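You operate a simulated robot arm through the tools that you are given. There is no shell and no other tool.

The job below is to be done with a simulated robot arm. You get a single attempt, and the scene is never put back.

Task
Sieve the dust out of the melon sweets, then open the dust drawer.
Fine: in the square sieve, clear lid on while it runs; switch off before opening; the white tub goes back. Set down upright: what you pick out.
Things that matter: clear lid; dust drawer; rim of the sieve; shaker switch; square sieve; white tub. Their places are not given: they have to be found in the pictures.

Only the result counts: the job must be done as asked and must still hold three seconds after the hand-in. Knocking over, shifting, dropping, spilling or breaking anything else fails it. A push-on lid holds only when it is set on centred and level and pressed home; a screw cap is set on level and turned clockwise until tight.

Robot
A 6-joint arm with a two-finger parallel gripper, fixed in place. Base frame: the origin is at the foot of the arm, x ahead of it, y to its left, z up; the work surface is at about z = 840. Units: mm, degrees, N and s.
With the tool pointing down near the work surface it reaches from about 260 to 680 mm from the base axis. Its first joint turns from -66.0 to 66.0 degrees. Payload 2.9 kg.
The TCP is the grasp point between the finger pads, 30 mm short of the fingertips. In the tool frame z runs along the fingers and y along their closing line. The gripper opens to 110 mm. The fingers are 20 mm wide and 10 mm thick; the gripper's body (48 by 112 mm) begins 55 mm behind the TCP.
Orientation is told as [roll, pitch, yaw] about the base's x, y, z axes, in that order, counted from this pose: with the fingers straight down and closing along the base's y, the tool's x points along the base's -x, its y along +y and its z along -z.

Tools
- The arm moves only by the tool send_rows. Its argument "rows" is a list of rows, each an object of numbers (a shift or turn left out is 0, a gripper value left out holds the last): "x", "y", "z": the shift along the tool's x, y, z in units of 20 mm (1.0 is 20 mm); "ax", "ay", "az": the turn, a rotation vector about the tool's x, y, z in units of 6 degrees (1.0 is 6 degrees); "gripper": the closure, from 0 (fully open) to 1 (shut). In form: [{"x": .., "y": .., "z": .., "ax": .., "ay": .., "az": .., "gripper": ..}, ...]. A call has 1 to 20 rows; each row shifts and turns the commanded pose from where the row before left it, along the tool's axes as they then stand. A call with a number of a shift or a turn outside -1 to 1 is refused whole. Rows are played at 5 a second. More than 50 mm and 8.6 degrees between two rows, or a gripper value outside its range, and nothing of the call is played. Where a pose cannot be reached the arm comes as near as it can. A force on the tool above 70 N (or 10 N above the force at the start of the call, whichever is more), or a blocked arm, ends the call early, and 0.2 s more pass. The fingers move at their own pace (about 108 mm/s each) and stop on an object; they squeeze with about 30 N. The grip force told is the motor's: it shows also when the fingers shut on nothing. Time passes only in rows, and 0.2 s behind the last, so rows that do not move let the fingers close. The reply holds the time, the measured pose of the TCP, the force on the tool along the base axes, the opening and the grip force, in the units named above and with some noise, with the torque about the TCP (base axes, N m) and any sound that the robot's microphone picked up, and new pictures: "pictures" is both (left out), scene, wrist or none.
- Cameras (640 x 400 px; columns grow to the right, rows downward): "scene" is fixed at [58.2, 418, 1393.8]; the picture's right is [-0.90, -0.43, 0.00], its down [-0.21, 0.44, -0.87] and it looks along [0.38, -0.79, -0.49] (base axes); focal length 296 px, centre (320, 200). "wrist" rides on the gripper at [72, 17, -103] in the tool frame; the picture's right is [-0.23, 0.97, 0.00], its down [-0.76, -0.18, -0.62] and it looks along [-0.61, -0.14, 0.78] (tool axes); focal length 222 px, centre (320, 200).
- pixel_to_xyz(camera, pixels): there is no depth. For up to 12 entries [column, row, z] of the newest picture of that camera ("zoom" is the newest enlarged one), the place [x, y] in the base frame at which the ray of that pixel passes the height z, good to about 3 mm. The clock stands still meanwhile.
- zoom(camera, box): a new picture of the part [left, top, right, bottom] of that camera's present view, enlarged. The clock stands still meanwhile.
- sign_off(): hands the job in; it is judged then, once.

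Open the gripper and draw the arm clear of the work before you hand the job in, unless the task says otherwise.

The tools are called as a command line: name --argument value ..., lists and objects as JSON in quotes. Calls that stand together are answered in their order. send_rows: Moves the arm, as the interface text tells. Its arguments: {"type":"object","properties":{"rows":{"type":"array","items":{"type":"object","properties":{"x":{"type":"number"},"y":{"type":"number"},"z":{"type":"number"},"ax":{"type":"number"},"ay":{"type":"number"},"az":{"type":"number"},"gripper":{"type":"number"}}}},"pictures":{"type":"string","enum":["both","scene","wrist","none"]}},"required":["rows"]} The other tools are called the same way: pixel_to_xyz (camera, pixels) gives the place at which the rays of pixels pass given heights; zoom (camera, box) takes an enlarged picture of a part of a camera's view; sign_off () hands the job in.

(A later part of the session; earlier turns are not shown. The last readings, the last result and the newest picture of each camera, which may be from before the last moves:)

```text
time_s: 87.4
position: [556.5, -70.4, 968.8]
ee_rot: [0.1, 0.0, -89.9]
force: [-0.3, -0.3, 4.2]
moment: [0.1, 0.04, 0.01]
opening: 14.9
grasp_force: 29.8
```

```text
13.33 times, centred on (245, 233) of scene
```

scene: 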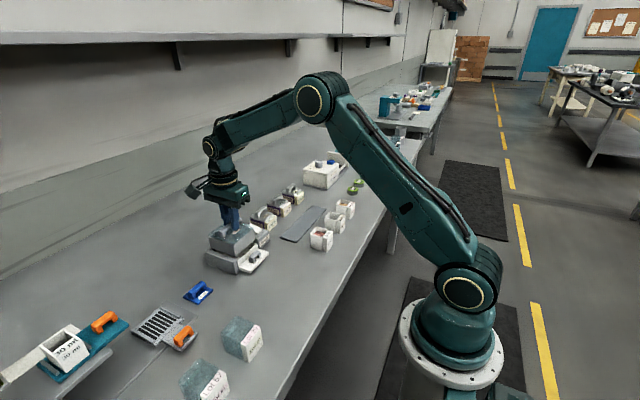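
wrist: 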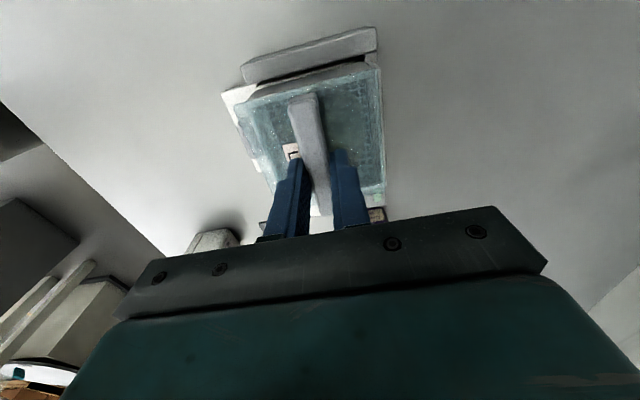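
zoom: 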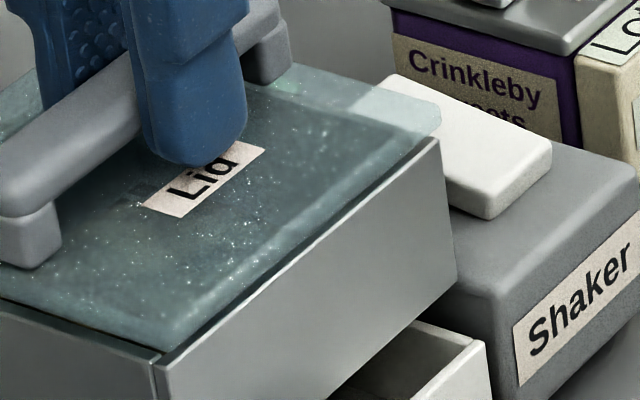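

Readings scatter by ~2 mm, so I average repeated queries for rim and lid corners.

pixel_to_xyz --camera "wrist" --pixels '[[379.5, 68.3, 926], [379.5, 68.3, 926], [379.5, 68.3, 926], [245, 102.3, 926], [245, 102.3, 926], [245, 102.3, 926], [233, 105.75, 933], [233, 105.75, 933], [233, 105.75, 933], [377.4, 68.75, 933], [377.4, 68.75, 933], [377.4, 68.75, 933]]'

pixel_to_xyz --camera "scene" --pixels '[[208.3, 237.1, 926], [208.3, 237.1, 926], [233.1, 244.9, 926], [233.1, 244.9, 926], [253.9, 228.4, 926], [253.9, 228.4, 926], [208.2, 234.7, 933], [208.2, 234.7, 933], [233.0, 243.5, 933], [233.0, 243.5, 933], [254.2, 227, 933], [254.2, 227, 933]]'

```text
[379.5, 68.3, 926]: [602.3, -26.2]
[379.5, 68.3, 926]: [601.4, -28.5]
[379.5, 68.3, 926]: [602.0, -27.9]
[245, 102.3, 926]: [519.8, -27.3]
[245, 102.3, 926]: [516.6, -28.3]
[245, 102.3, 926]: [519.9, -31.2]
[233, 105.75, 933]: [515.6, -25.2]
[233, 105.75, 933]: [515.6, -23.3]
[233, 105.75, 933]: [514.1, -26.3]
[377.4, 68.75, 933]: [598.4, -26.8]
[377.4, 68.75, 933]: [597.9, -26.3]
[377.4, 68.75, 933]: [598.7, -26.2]
```

```text
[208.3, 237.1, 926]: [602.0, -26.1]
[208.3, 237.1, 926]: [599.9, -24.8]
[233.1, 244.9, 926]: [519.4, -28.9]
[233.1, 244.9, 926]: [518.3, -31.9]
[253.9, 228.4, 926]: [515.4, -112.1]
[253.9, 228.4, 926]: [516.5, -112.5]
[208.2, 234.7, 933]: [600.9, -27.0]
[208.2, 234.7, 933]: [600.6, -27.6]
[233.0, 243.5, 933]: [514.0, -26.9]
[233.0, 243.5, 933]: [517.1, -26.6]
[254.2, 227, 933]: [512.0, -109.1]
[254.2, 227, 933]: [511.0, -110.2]
```

Averages: rim centre ≈ (559.7,-70), lid centre ≈ (556.9,-68.5). I lift the lid slightly, shift it by (+2.8,-1.5) and lower to contact again.

send_rows --rows '[{"z": -0.25}, {"x": -0.075, "y": 0.14}, {}]' --pictures "none"

send_rows --rows '[{"z": 0.2}, {}]'

zoom --camera "wrist" --box '[350, 50, 400, 110]'

zoom --camera "wrist" --box '[215, 75, 275, 135]'

zoom --camera "scene" --box '[205, 218, 245, 248]'

zoom --camera "scene" --box '[225, 218, 265, 248]'

```text
time_s: 88.2
position: [559.7, -72.3, 972.6]
ee_rot: [0.0, -0.1, -90.0]
force: [-1.1, -0.3, 1.1]
moment: [0.06, 0.0, 0.02]
opening: 14.6
grasp_force: 29.5
```

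```text
time_s: 88.8
position: [559.6, -74.1, 968.1]
ee_rot: [0.1, 0.0, -90.0]
force: [0.0, 0.1, -0.6]
moment: [0.0, 0.02, -0.01]
opening: 14.6
grasp_force: 30.3
```

scene: 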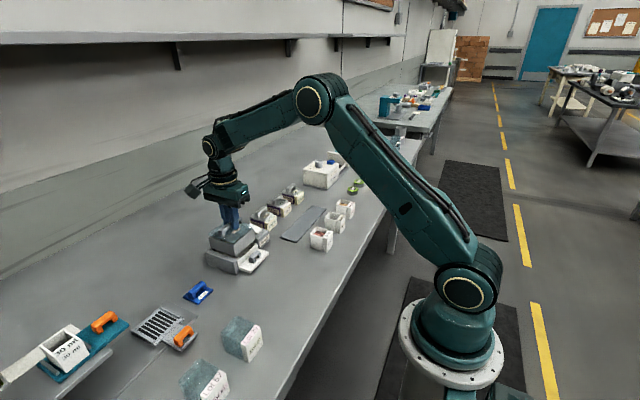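
wrist: 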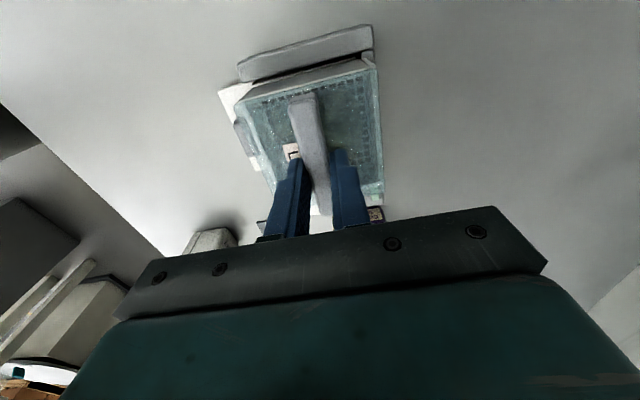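

```text
6.67 times, centred on (375, 80) of wrist
```

zoom: 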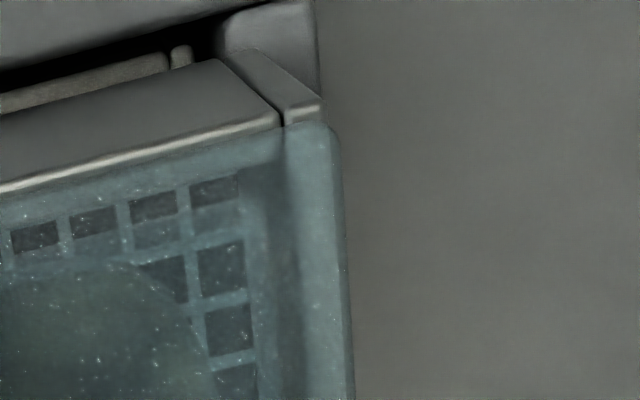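

```text
6.67 times, centred on (245, 105) of wrist
```

zoom: 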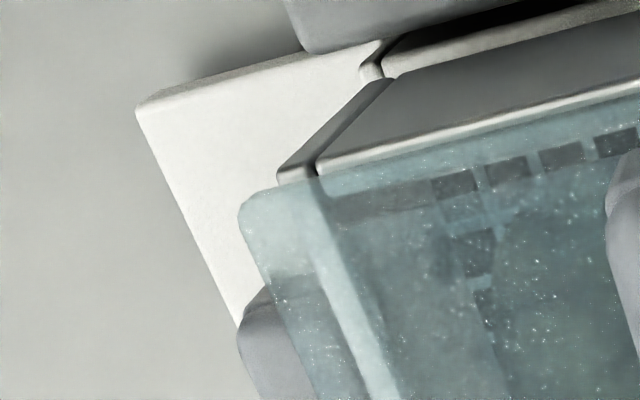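

```text
13.33 times, centred on (225, 233) of scene
```

zoom: 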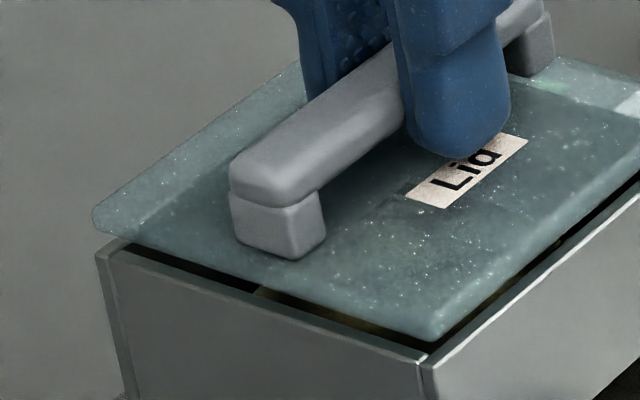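

```text
13.33 times, centred on (245, 233) of scene
```

zoom: 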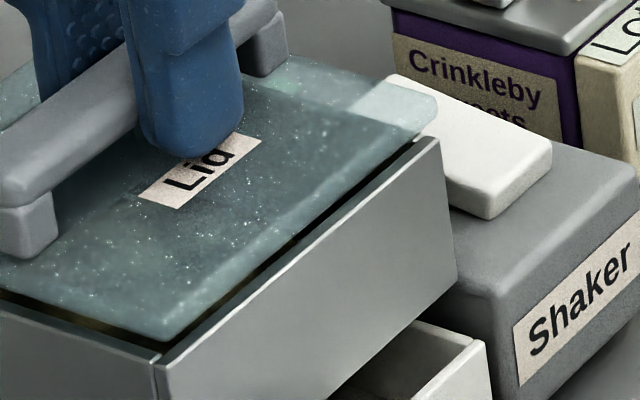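

pixel_to_xyz --camera "wrist" --pixels '[[375, 65, 926], [375, 65, 926], [375, 65, 926], [238.7, 101.25, 926], [238.7, 101.25, 926], [238.7, 101.25, 926], [233, 105.75, 934], [233, 105.75, 934], [233, 105.75, 934], [376.8, 68.75, 934], [376.8, 68.75, 934], [376.8, 68.75, 934]]'

pixel_to_xyz --camera "scene" --pixels '[[208.3, 237.1, 926], [208.3, 237.1, 926], [232.9, 244.9, 926], [232.9, 244.9, 926], [254, 228.5, 926], [254, 228.5, 926], [208, 234.1, 934], [208, 234.1, 934], [233.6, 242.4, 934], [233.6, 242.4, 934], [253.8, 226.2, 934], [253.8, 226.2, 934]]'

```text
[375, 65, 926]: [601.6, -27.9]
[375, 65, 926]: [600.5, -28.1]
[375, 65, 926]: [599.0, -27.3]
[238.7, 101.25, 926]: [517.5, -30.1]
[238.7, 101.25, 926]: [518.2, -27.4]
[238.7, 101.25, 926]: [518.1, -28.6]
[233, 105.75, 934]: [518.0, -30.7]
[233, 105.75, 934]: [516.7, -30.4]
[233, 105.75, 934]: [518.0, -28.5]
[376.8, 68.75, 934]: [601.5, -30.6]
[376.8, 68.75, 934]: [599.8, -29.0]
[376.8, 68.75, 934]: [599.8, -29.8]
```

```text
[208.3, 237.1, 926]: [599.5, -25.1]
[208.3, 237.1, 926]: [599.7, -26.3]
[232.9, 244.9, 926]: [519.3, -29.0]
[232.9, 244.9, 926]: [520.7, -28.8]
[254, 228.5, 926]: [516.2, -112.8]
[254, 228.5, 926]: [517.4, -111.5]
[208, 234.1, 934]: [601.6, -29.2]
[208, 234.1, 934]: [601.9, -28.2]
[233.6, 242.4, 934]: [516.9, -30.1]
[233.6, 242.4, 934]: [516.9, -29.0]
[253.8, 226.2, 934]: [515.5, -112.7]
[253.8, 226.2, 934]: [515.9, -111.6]
```

x is now matched; y is about 1.2 mm too far negative. I correct +1.2 mm and lower to contact in small steps.

send_rows --rows '[{"x": 0.06}, {"z": 0.05}, {}]' --pictures "none"

send_rows --rows '[{"z": 0.05}, {}]' --pictures "none"

send_rows --rows '[{"z": 0.05}, {}]'

zoom --camera "scene" --box '[205, 218, 245, 248]'

zoom --camera "wrist" --box '[220, 50, 396, 160]'

```text
time_s: 89.6
position: [558.7, -71.8, 969.7]
ee_rot: [0.0, -0.1, -89.9]
force: [0.0, 0.0, 0.3]
moment: [-0.01, 0.0, -0.01]
opening: 14.8
grasp_force: 30.2
```

```text
time_s: 90.2
position: [558.9, -72.9, 967.7]
ee_rot: [-0.1, 0.0, -89.9]
force: [0.9, 0.3, -0.4]
moment: [-0.03, 0.02, 0.03]
opening: 14.9
grasp_force: 29.9
```

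```text
time_s: 90.8
position: [561.0, -71.2, 968.7]
ee_rot: [0.2, 0.0, -89.8]
force: [0.1, 0.4, 7.6]
moment: [0.34, 0.05, 0.03]
opening: 14.7
grasp_force: 29.8
```

scene: 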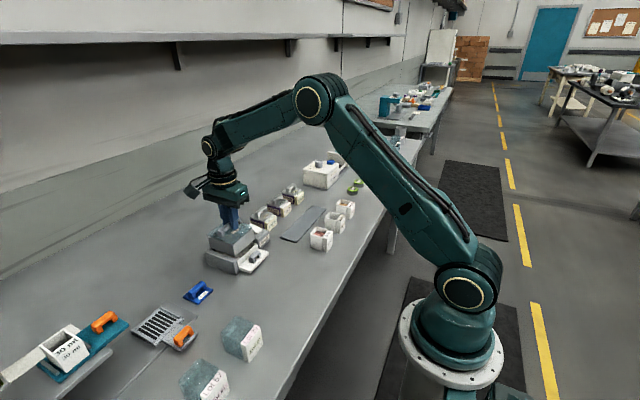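
wrist: 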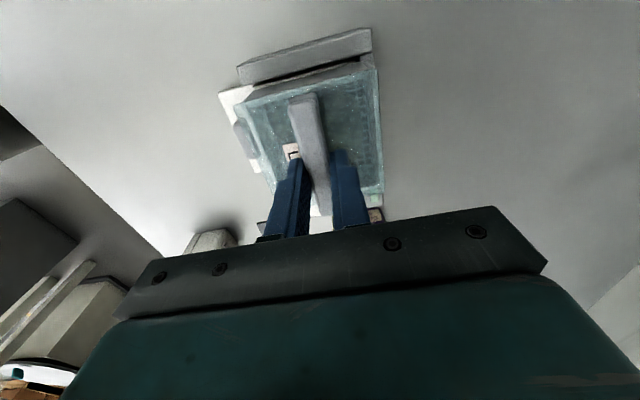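

```text
13.33 times, centred on (225, 233) of scene
```

zoom: 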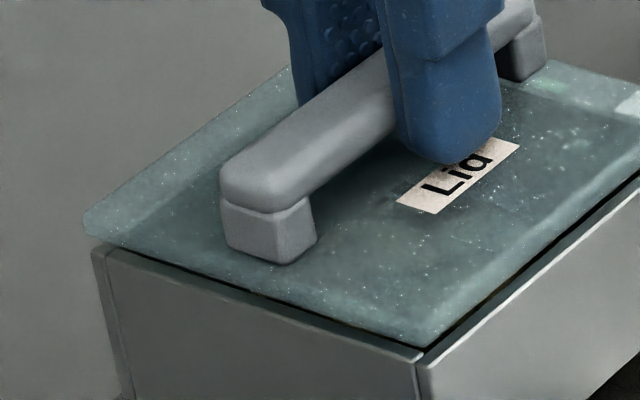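

```text
3.64 times, centred on (308, 105) of wrist
```

zoom: 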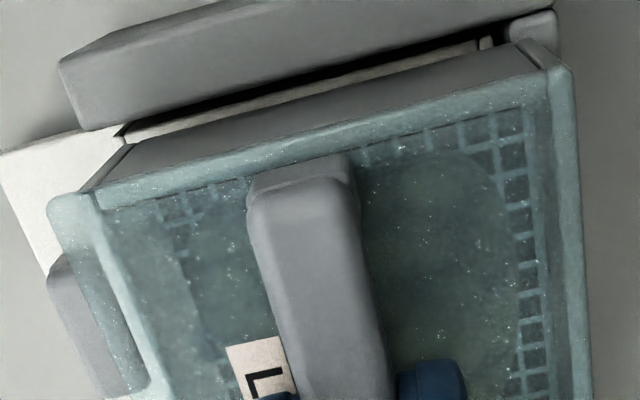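

Contact at 7.6 N with Mx≈0.34 N·m says the +y edge touches first. I ease up, shift 1 mm toward -y and lower again, comparing the moment.

send_rows --rows '[{"z": -0.1}, {"x": -0.05}, {"z": 0.1}, {}, {}]' --pictures "none"

send_rows --rows '[{"z": 0.05}, {}, {}]'

zoom --camera "scene" --box '[205, 218, 245, 248]'

```text
time_s: 92.0
position: [559.8, -72.9, 966.9]
ee_rot: [0.0, 0.0, -90.1]
force: [-0.1, 0.5, -0.4]
moment: [0.0, -0.02, 0.0]
opening: 14.8
grasp_force: 29.4
```

```text
time_s: 92.8
position: [559.1, -72.9, 965.4]
ee_rot: [0.0, 0.0, -89.9]
force: [-0.5, -0.6, -0.7]
moment: [0.02, -0.03, -0.01]
opening: 14.8
grasp_force: 29.2
```

scene: 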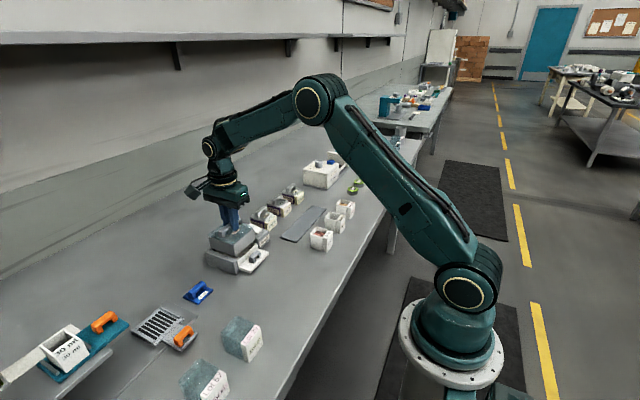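
wrist: 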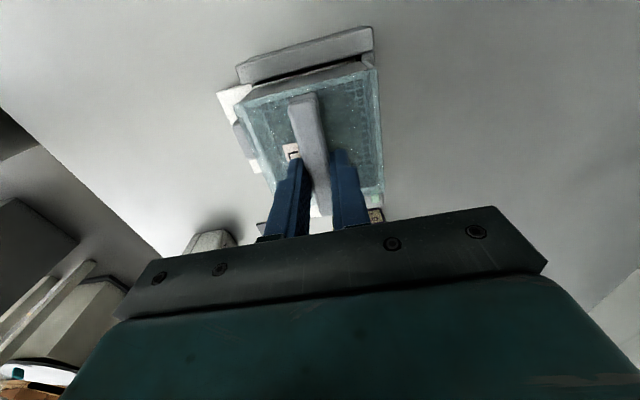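

```text
13.33 times, centred on (225, 233) of scene
```

zoom: 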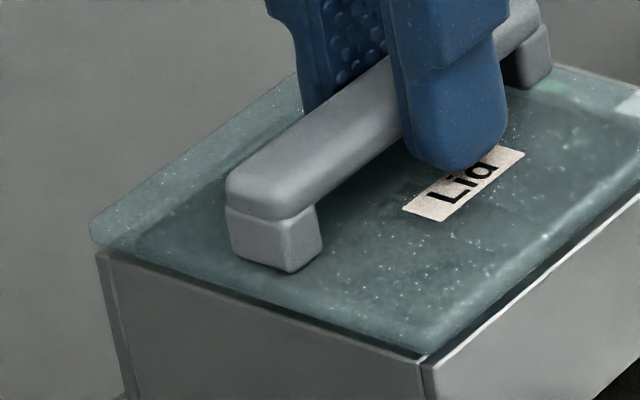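

Now the lid goes lower without resistance (z 965.4, no force), so its plug enters the sieve. I keep lowering.

send_rows --rows '[{"z": 0.05}, {}, {}]' --pictures "none"

send_rows --rows '[{"z": 0.05}, {}, {}]' --pictures "none"

send_rows --rows '[{"z": 0.05}, {}, {}]' --pictures "none"

```text
time_s: 93.6
position: [559.7, -72.7, 965.8]
ee_rot: [0.0, 0.0, -90.0]
force: [-0.3, -0.7, -0.1]
moment: [-0.01, 0.0, -0.01]
opening: 14.6
grasp_force: 29.7
```

```text
time_s: 94.4
position: [558.7, -72.8, 964.6]
ee_rot: [0.0, 0.0, -89.9]
force: [0.1, -0.4, 0.2]
moment: [-0.03, 0.0, 0.03]
opening: 14.7
grasp_force: 29.5
```

```text
time_s: 95.2
position: [560.2, -72.5, 964.1]
ee_rot: [0.0, 0.0, -90.1]
force: [-0.3, -0.1, -0.5]
moment: [0.01, 0.0, 0.0]
opening: 14.6
grasp_force: 30.1
```

send_rows --rows '[{"z": 0.05}, {}, {}]' --pictures "none"

send_rows --rows '[{"z": 0.05}, {}, {}]'

zoom --camera "scene" --box '[200, 210, 264, 250]'

```text
time_s: 96.0
position: [559.5, -72.7, 963.9]
ee_rot: [0.1, 0.0, -89.9]
force: [0.5, 0.4, 3.8]
moment: [-0.16, 0.02, 0.01]
opening: 14.7
grasp_force: 30.0
```

```text
time_s: 96.8
position: [560.0, -74.2, 964.6]
ee_rot: [0.3, -0.1, -90.1]
force: [0.1, -1.9, 15.4]
moment: [-0.03, 0.08, 0.02]
opening: 15.0
grasp_force: 30.4
```

scene: 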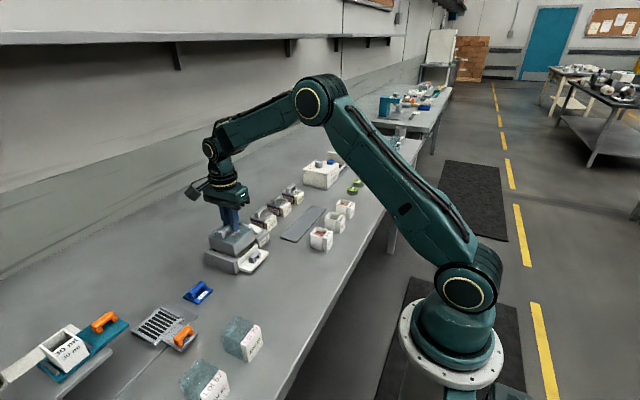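
wrist: 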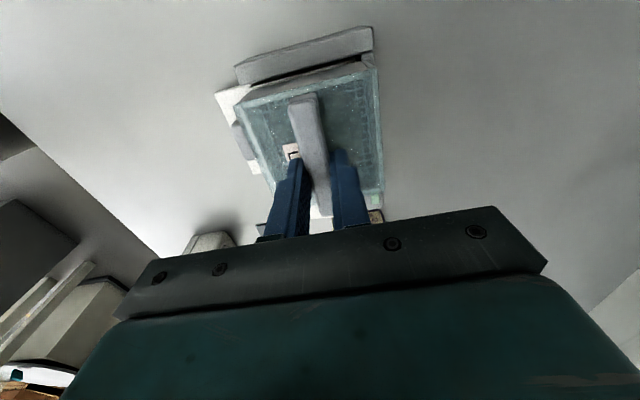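

```text
10.00 times, centred on (232, 230) of scene
```

zoom: 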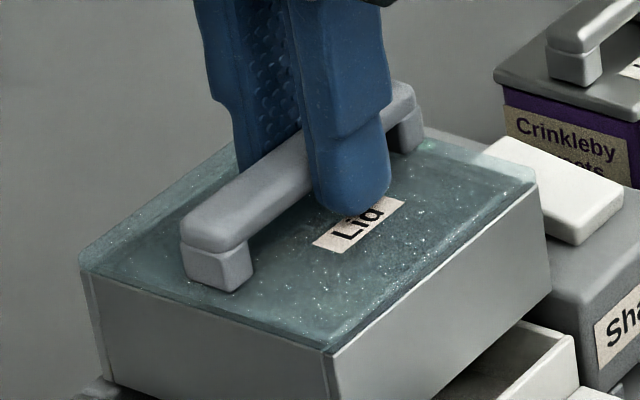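

The lid lies flat on the rim (Fz≈15 N). I press it home with a bit more downward travel.

send_rows --rows '[{"z": 0.05}, {"z": 0.05}, {}, {}]' --pictures "none"

send_rows --rows '[{"z": 0.05}, {}, {}]' --pictures "scene"

zoom --camera "scene" --box '[200, 210, 264, 250]'

```text
time_s: 97.8
position: [559.8, -72.9, 960.0]
ee_rot: [0.2, 0.0, -89.9]
force: [0.2, -0.7, 26.2]
moment: [-0.01, 0.06, -0.04]
opening: 14.5
grasp_force: 30.1
```

```text
time_s: 98.6
position: [557.2, -73.3, 960.7]
ee_rot: [0.1, 0.0, -90.0]
force: [0.6, -1.5, 24.2]
moment: [-0.03, 0.08, 0.0]
opening: 14.7
grasp_force: 30.0
```

scene: 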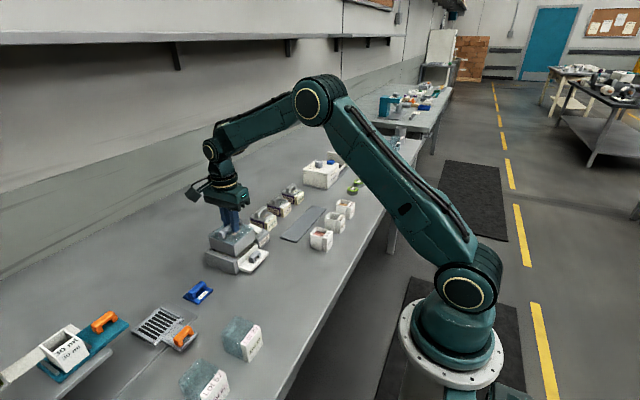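

```text
10.00 times, centred on (232, 230) of scene
```

zoom: 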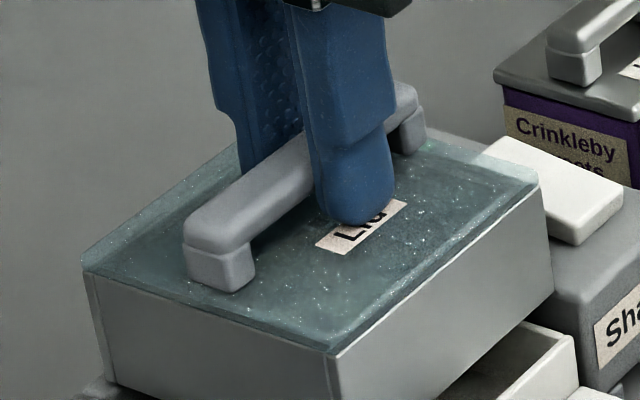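

Force stays ≈25 N as the pads slid down the bar; the fingertips are now nearly on the plate. I press on a little so the tips push the plate squarely beside the bar.

send_rows --rows '[{"z": 0.05}, {"z": 0.05}, {}]' --pictures "none"

send_rows --rows '[{"z": 0.05}, {}]' --pictures "none"

```text
time_s: 99.4
position: [558.0, -71.5, 960.7]
ee_rot: [0.4, -0.1, -89.9]
force: [-0.7, 0.0, 35.9]
moment: [0.08, 0.27, 0.01]
opening: 14.8
grasp_force: 29.7
```

```text
time_s: 100.0
position: [558.8, -73.1, 960.1]
ee_rot: [0.6, -0.1, -90.0]
force: [-0.2, -1.1, 39.8]
moment: [0.07, 0.33, 0.01]
opening: 14.9
grasp_force: 30.1
```

send_rows --rows '[{"z": 0.05}, {"z": 0.05}, {}]' --pictures "none"

send_rows --rows '[{"z": 0.05}, {}]'

zoom --camera "scene" --box '[200, 210, 264, 250]'

```text
time_s: 100.8
position: [561.2, -73.8, 959.5]
ee_rot: [0.8, -0.1, -89.8]
force: [-0.5, 7.9, 48.2]
moment: [0.23, 0.56, -0.17]
opening: 14.9
grasp_force: 29.8
```

```text
time_s: 101.4
position: [561.6, -72.3, 960.9]
ee_rot: [1.0, -0.2, -89.9]
force: [-0.9, 4.4, 52.2]
moment: [0.34, 0.69, 0.23]
opening: 14.8
grasp_force: 29.8
```

scene: 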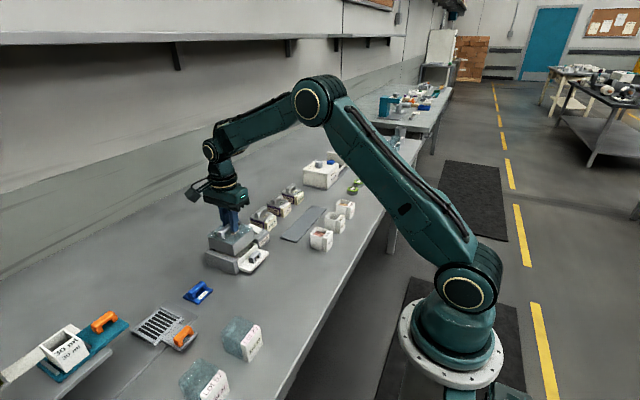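
wrist: 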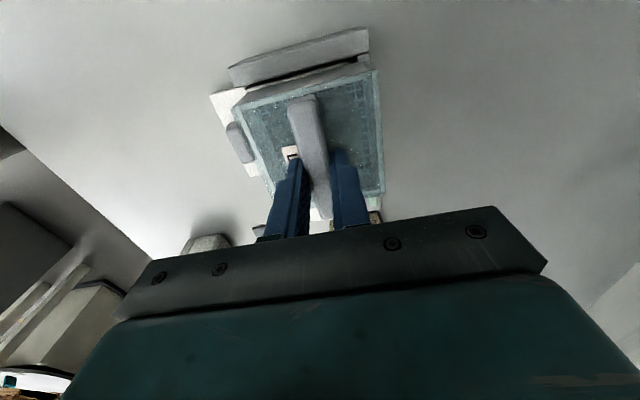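

```text
10.00 times, centred on (232, 230) of scene
```

zoom: 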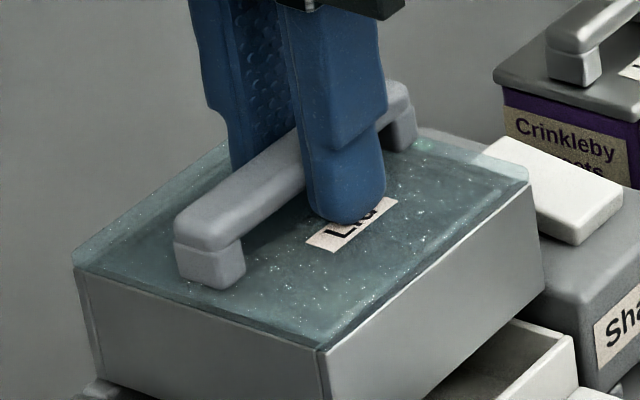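

52 N pressed with the lid flush on the rim; the sieve flexes a little in its mount. I unload, then open the fingers and withdraw upward.

send_rows --rows '[{"z": -0.1}, {"z": -0.1}, {}]' --pictures "none"

```text
time_s: 102.2
position: [559.2, -72.7, 959.8]
ee_rot: [0.5, -0.1, -90.0]
force: [0.3, 4.4, 34.9]
moment: [-0.03, 0.28, -0.04]
opening: 14.5
grasp_force: 29.9
```

send_rows --rows '[{"z": -0.1}, {"z": -0.1}, {}]' --pictures "none"

send_rows --rows '[{"gripper": 0.8}, {"gripper": 0.7}, {"gripper": 0.6}, {}, {"z": -0.2}, {"z": -0.5}, {"z": -0.7}, {"z": -0.8}, {"z": -0.8}, {}]'

zoom --camera "scene" --box '[190, 205, 286, 265]'

zoom --camera "wrist" --box '[220, 50, 396, 220]'

```text
time_s: 103.0
position: [557.1, -72.7, 961.7]
ee_rot: [0.0, 0.0, -90.1]
force: [0.7, 0.6, 14.9]
moment: [-0.2, -0.09, 0.08]
opening: 14.6
grasp_force: 29.7
```

```text
time_s: 105.2
position: [559.4, -72.7, 1020.0]
ee_rot: [0.0, -0.1, -89.9]
force: [0.0, 0.3, 0.0]
moment: [-0.01, -0.01, 0.0]
opening: 44.1
grasp_force: 0.1
```

scene: 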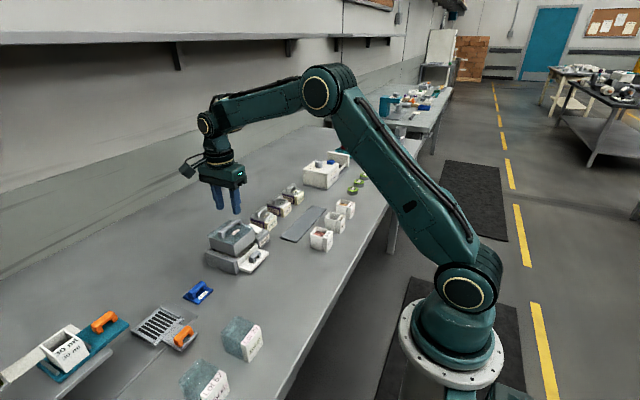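
wrist: 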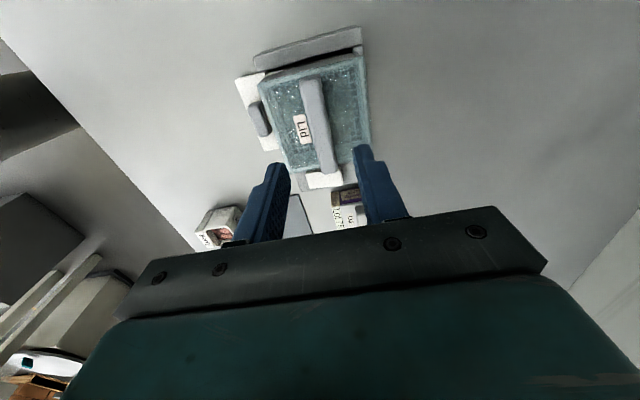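

```text
6.67 times, centred on (238, 235) of scene
```

zoom: 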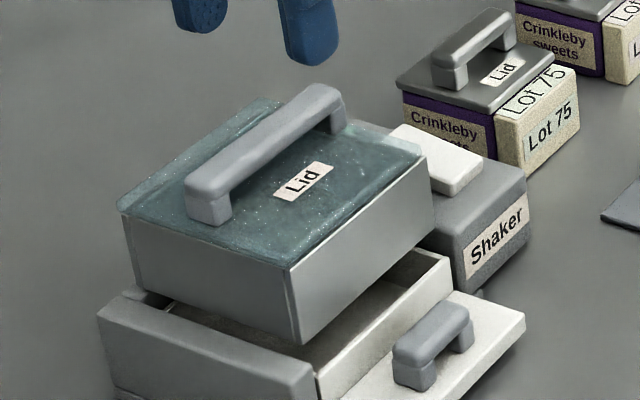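

```text
2.35 times, centred on (308, 135) of wrist
```

zoom: 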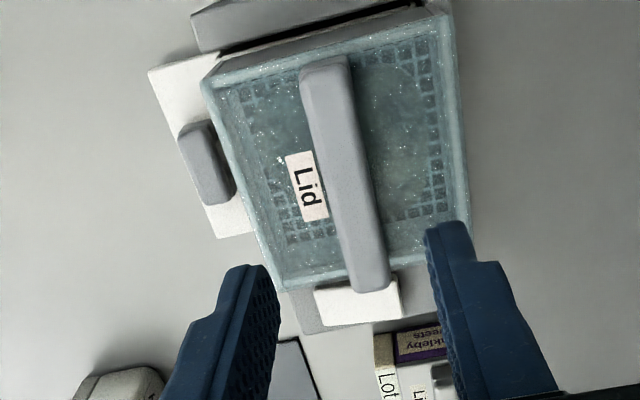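

The lid sits flush and centred on the sieve. Next the shaker switch: I look closely at the white paddle.

zoom --camera "scene" --box '[238, 215, 278, 245]'

send_rows --rows '[{"z": -0.8, "gripper": 1}, {"z": -0.5, "x": 0.5}, {"x": 0.9, "z": -0.3}, {"x": 0.9}, {}]'

zoom --camera "wrist" --box '[230, 60, 400, 200]'

```text
13.33 times, centred on (258, 230) of scene
```

zoom: 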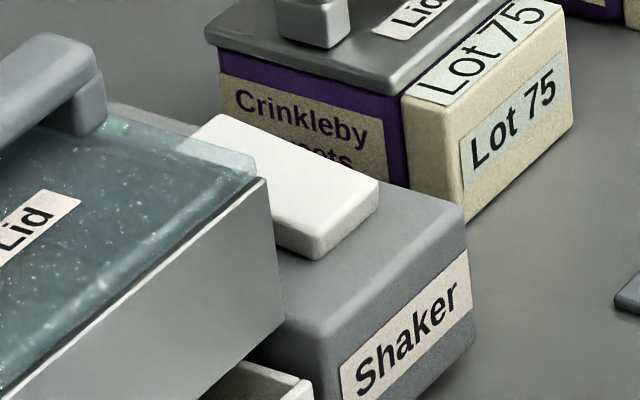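

```text
time_s: 106.4
position: [560.3, -26.4, 1053.1]
ee_rot: [0.0, 0.0, -90.0]
force: [-0.3, 0.3, -0.3]
moment: [-0.01, -0.01, 0.0]
opening: 0.0
grasp_force: 29.7
```

scene: 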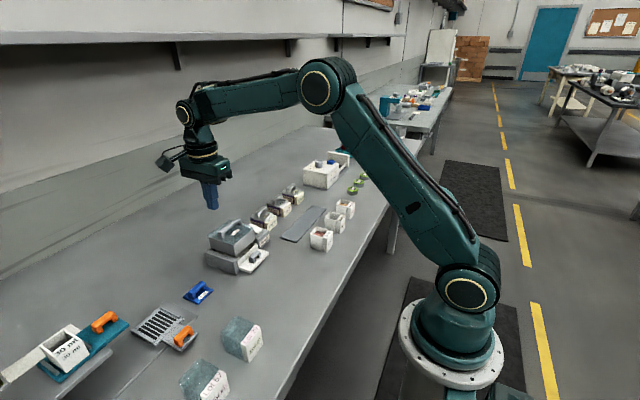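
wrist: 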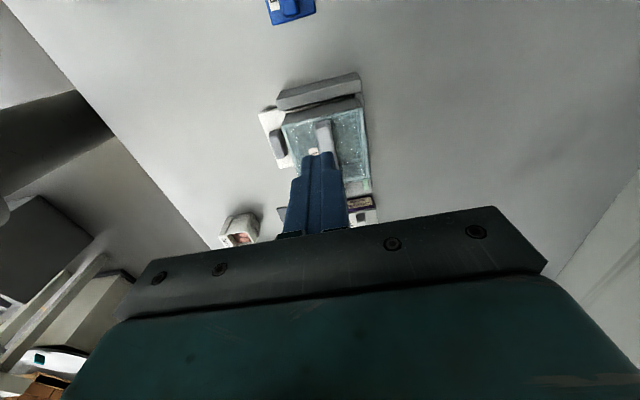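

```text
2.86 times, centred on (315, 130) of wrist
```

zoom: 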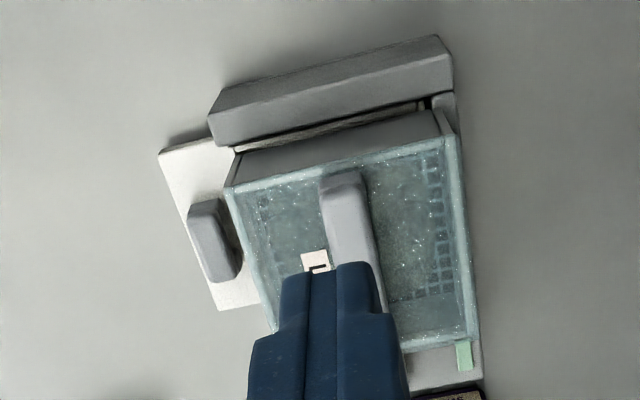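

I turn the tool back to yaw 0 and move the camera for a nearer look at the switch paddle.

send_rows --rows '[{"az": -1}, {"az": -1}, {"az": -1}, {"az": -1}, {"az": -1}, {"az": -1}, {"az": -1}, {"az": -1}, {"az": -1}, {"az": -1}, {"az": -1}, {"az": -1}, {"az": -1}, {"az": -1}, {"az": -1}]' --pictures "none"

send_rows --rows '[{"x": 0.814, "y": -0.693, "z": 0.329}, {"x": 0.814, "y": -0.693, "z": 0.329}, {"x": 0.814, "y": -0.693, "z": 0.329}, {"x": 0.814, "y": -0.693, "z": 0.329}, {"x": 0.814, "y": -0.693, "z": 0.329}, {"x": 0.814, "y": -0.693, "z": 0.329}, {"x": 0.814, "y": -0.693, "z": 0.329}, {}]'

zoom --camera "wrist" --box '[260, 110, 400, 220]'

```text
time_s: 109.6
position: [558.9, -27.8, 1051.7]
ee_rot: [0.0, 0.0, 0.1]
force: [0.2, 0.5, 0.7]
moment: [0.01, -0.01, 0.01]
opening: 0.0
grasp_force: 29.8
```

```text
time_s: 111.4
position: [443.0, -126.3, 1006.5]
ee_rot: [0.0, -0.1, 0.0]
force: [-1.2, -0.4, 0.4]
moment: [0.0, 0.0, 0.0]
opening: 0.0
grasp_force: 29.9
```

scene: 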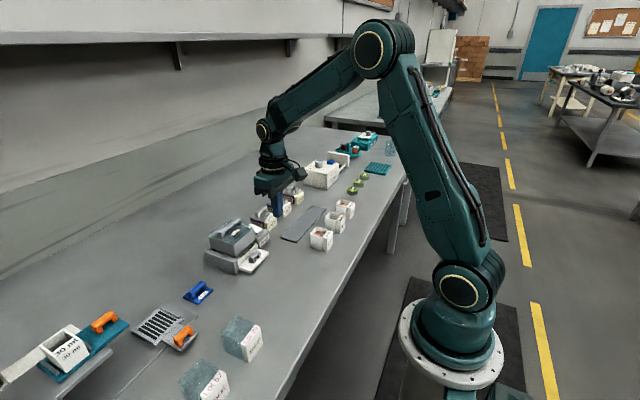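
wrist: 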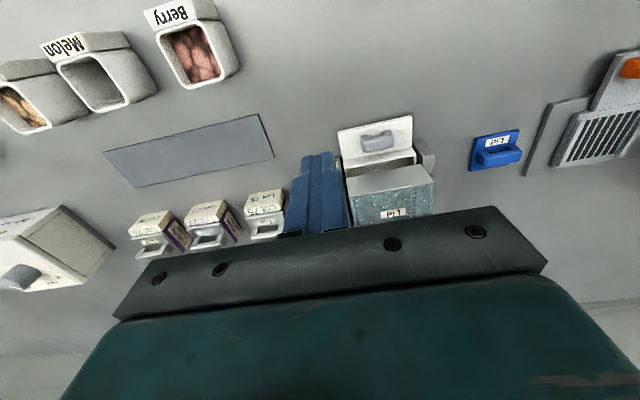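

```text
3.64 times, centred on (330, 165) of wrist
```

zoom: 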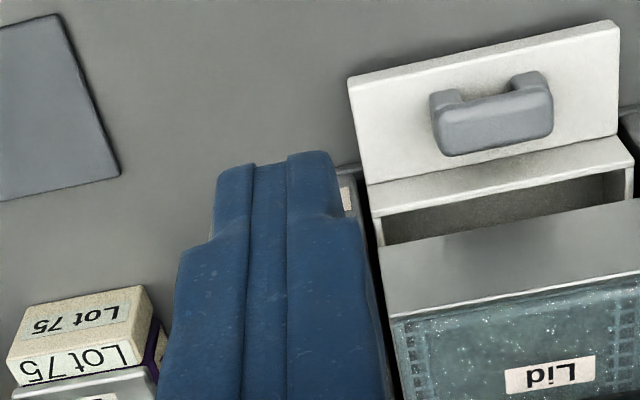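

The closed fingers hide the switch; I sidestep 70 mm in -y to see it.

send_rows --rows '[{"y": -0.9}, {"y": -0.9}, {"y": -0.9}, {"y": -0.9}, {}]'

zoom --camera "wrist" --box '[330, 110, 470, 220]'

```text
time_s: 112.6
position: [445.3, -197.2, 1006.8]
ee_rot: [0.0, 0.0, 0.1]
force: [-0.7, 0.0, -0.8]
moment: [0.04, 0.01, 0.03]
opening: 0.1
grasp_force: 30.0
```

scene: 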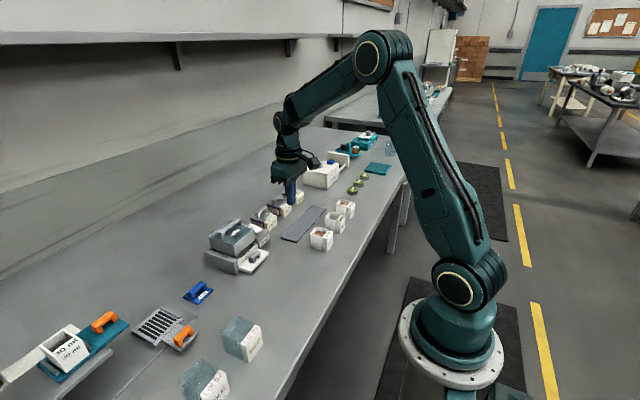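
wrist: 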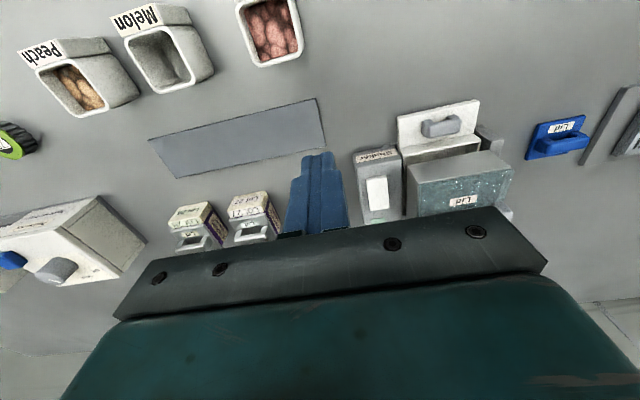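

```text
3.64 times, centred on (400, 165) of wrist
```

zoom: 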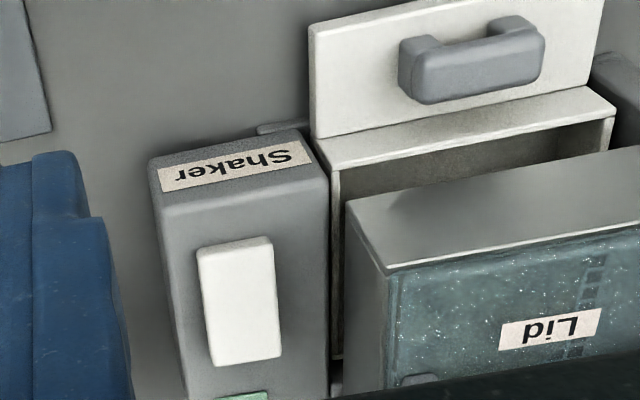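

zoom --camera "wrist" --box '[350, 145, 420, 225]'

pixel_to_xyz --camera "wrist" --pixels '[[366.5, 178.5, 897], [366.5, 178.5, 897], [386.5, 175, 897], [386.5, 175, 897], [370, 209, 897], [370, 209, 897], [389, 207, 897], [389, 207, 897]]'

```text
5.00 times, centred on (385, 185) of wrist
```

zoom: 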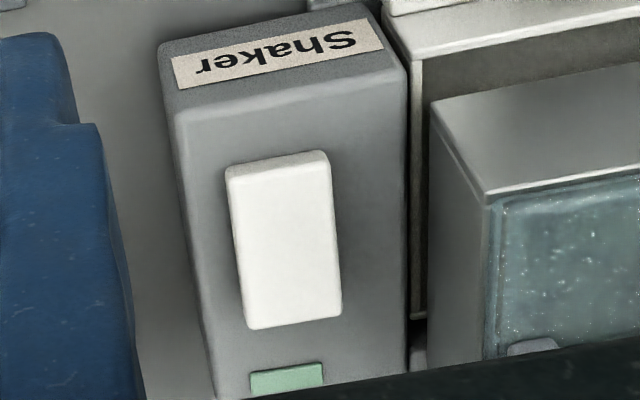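

```text
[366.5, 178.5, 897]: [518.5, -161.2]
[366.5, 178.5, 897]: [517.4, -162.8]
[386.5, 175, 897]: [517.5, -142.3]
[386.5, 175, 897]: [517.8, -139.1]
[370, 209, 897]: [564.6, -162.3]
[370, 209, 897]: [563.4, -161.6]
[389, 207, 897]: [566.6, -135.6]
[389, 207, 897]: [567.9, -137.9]
```

Triangulating the views puts the paddle centre near (548,-150), top z≈890. I bring the closed fingertips above it.

send_rows --rows '[{"x": -0.86, "y": 0.392}, {"x": -0.86, "y": 0.392}, {"x": -0.86, "y": 0.392}, {"x": -0.86, "y": 0.392}, {"x": -0.86, "y": 0.392}, {"x": -0.86, "y": 0.392}, {"z": 0.9}, {"z": 0.9}, {"z": 0.9}, {}]'

zoom --camera "scene" --box '[220, 195, 300, 255]'

```text
time_s: 114.8
position: [550.2, -147.6, 949.0]
ee_rot: [0.0, 0.0, 0.0]
force: [-0.2, 0.3, 0.3]
moment: [0.02, -0.01, 0.01]
opening: 0.0
grasp_force: 30.3
```

scene: 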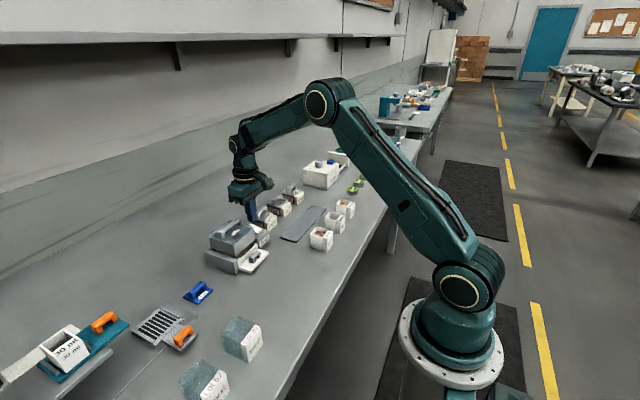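
wrist: 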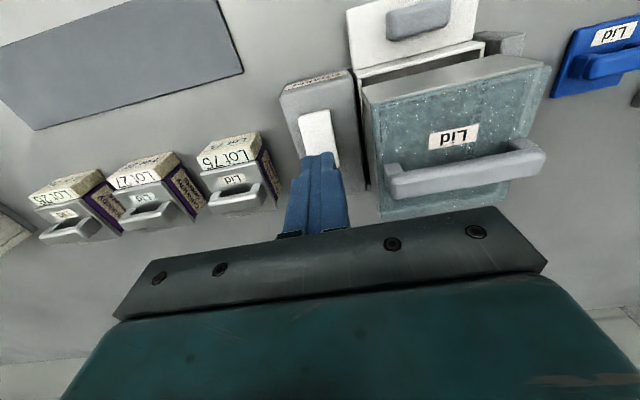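

```text
6.67 times, centred on (260, 225) of scene
```

zoom: 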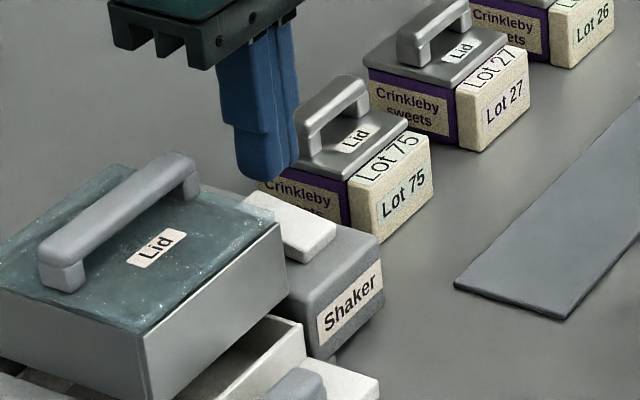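

The fingertips are above the paddle. I descend gently to touch it.

send_rows --rows '[{"z": 0.5}, {"z": 0.5}, {"z": 0.25}, {}]' --pictures "scene"

zoom --camera "scene" --box '[230, 205, 286, 245]'

```text
time_s: 115.8
position: [549.1, -149.0, 926.3]
ee_rot: [0.1, 0.0, 0.1]
force: [0.7, 0.6, 1.1]
moment: [0.02, 0.02, -0.01]
opening: 0.0
grasp_force: 29.7
```

scene: 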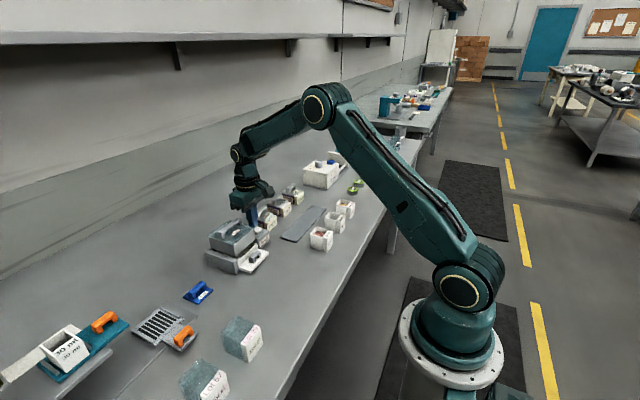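

```text
10.00 times, centred on (258, 225) of scene
```

zoom: 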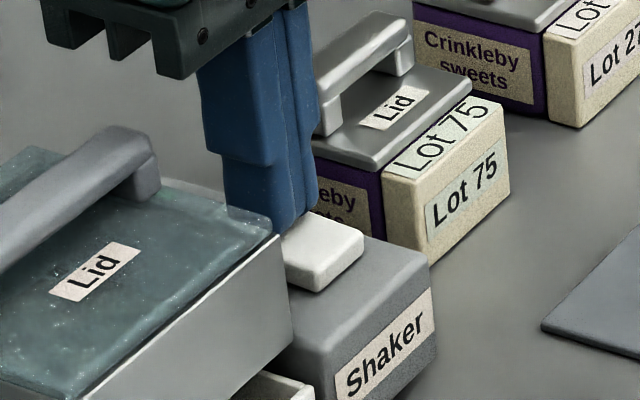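

send_rows --rows '[{"z": 0.1}, {"z": 0.1}, {}]' --pictures "none"

send_rows --rows '[{"z": 0.1}, {}]' --pictures "none"

```text
time_s: 116.6
position: [549.3, -148.2, 925.3]
ee_rot: [-0.2, -0.2, 0.1]
force: [-3.4, 3.5, 26.7]
moment: [0.17, 0.17, -0.21]
opening: 0.2
grasp_force: 29.9
```

```text
time_s: 117.2
position: [548.7, -149.1, 926.0]
ee_rot: [-0.1, -0.4, 0.0]
force: [-13.0, 10.1, 47.4]
moment: [0.37, 0.51, -0.36]
opening: 0.0
grasp_force: 29.6
```

The paddle does not yield here; the contact lies toward the tip's -x side, so this end is already down and the front end is raised. I lift and press at the front end instead.

send_rows --rows '[{"z": -0.4}, {"z": -0.4}, {"x": 0.6}, {"x": 0.5}, {}]' --pictures "scene"

zoom --camera "scene" --box '[230, 205, 286, 245]'

```text
time_s: 118.4
position: [525.6, -149.9, 935.4]
ee_rot: [0.0, -0.1, 0.0]
force: [0.2, -0.1, 0.3]
moment: [-0.02, 0.04, 0.03]
opening: 0.0
grasp_force: 30.3
```

scene: 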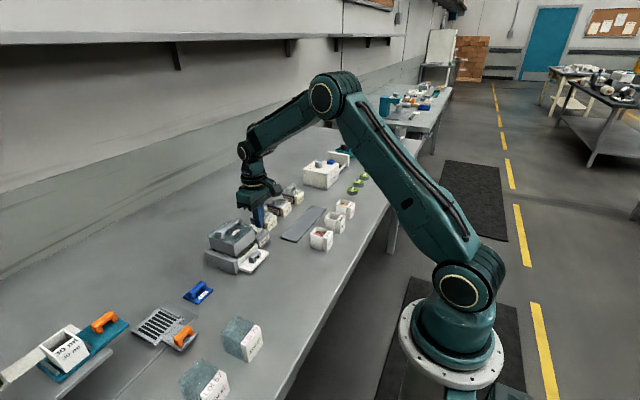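

```text
10.00 times, centred on (258, 225) of scene
```

zoom: 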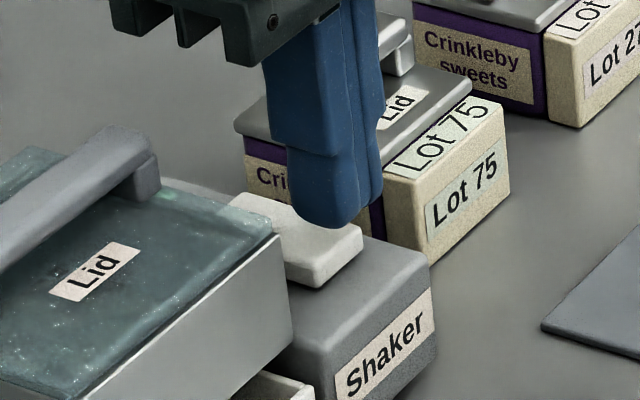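

send_rows --rows '[{"z": 0.4}, {"z": 0.15}, {}]' --pictures "none"

send_rows --rows '[{"z": 0.1}, {}]' --pictures "none"

send_rows --rows '[{"z": 0.1}, {}]' --pictures "none"

```text
time_s: 119.2
position: [526.4, -148.9, 926.4]
ee_rot: [0.0, 0.0, 0.0]
force: [0.1, -0.1, 0.3]
moment: [0.01, -0.01, -0.04]
opening: 0.1
grasp_force: 29.9
```

```text
time_s: 119.8
position: [525.7, -149.4, 924.2]
ee_rot: [0.0, -0.1, 0.0]
force: [-0.2, -0.4, 1.7]
moment: [0.02, 0.02, -0.02]
opening: 0.1
grasp_force: 30.1
```

```text
time_s: 120.4
position: [527.1, -150.1, 924.6]
ee_rot: [-0.2, -0.2, 0.0]
force: [-8.1, 3.6, 24.9]
moment: [0.17, 0.0, -0.19]
opening: 0.0
grasp_force: 30.2
```

send_rows --rows '[{"z": 0.1}, {}]' --pictures "none"

send_rows --rows '[{"z": 0.05}, {}]'

zoom --camera "scene" --box '[230, 205, 286, 245]'

zoom --camera "wrist" --box '[270, 90, 410, 220]'

```text
time_s: 121.0
position: [526.2, -150.3, 924.8]
ee_rot: [-0.2, -0.4, 0.0]
force: [-17.1, 6.1, 44.2]
moment: [0.17, 0.04, -0.05]
opening: 0.0
grasp_force: 29.6
```

```text
time_s: 121.6
position: [525.9, -148.3, 925.4]
ee_rot: [-0.1, -0.4, 0.0]
force: [-15.8, 3.9, 50.0]
moment: [0.16, 0.0, 0.01]
opening: 0.1
grasp_force: 29.9
```

scene: 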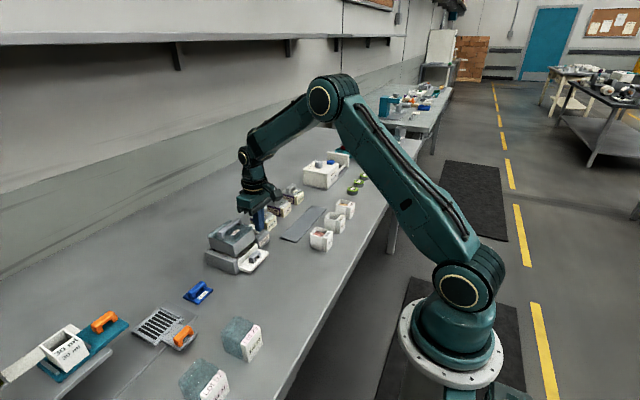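
wrist: 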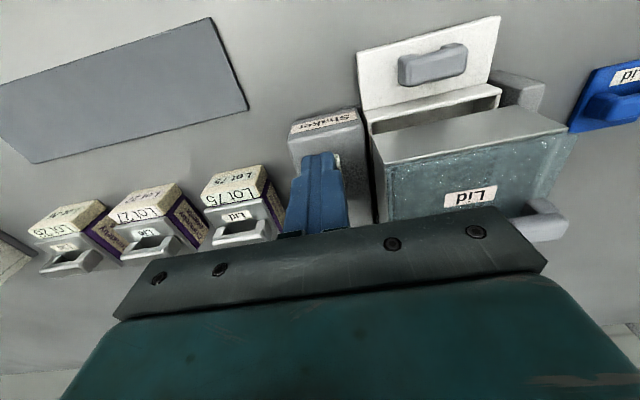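

```text
10.00 times, centred on (258, 225) of scene
```

zoom: 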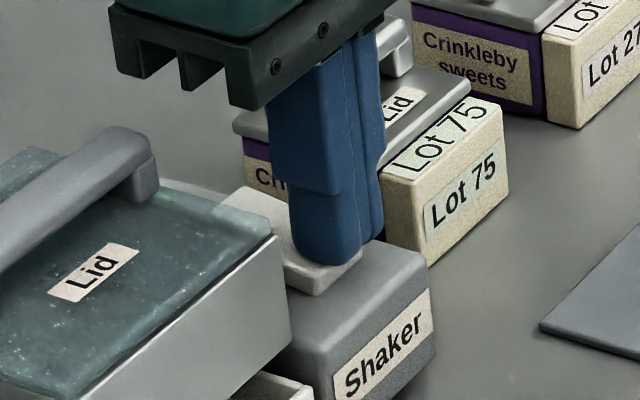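

```text
3.08 times, centred on (340, 155) of wrist
```

zoom: 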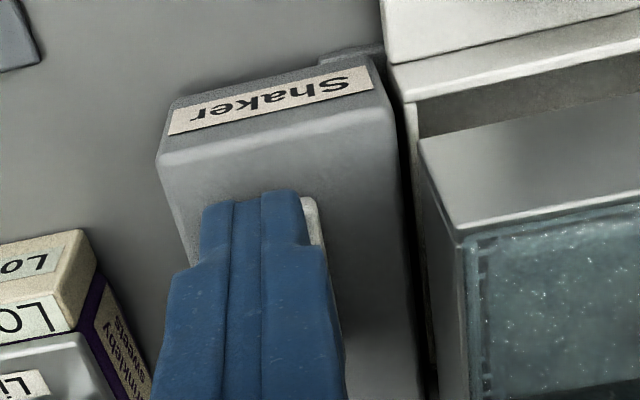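

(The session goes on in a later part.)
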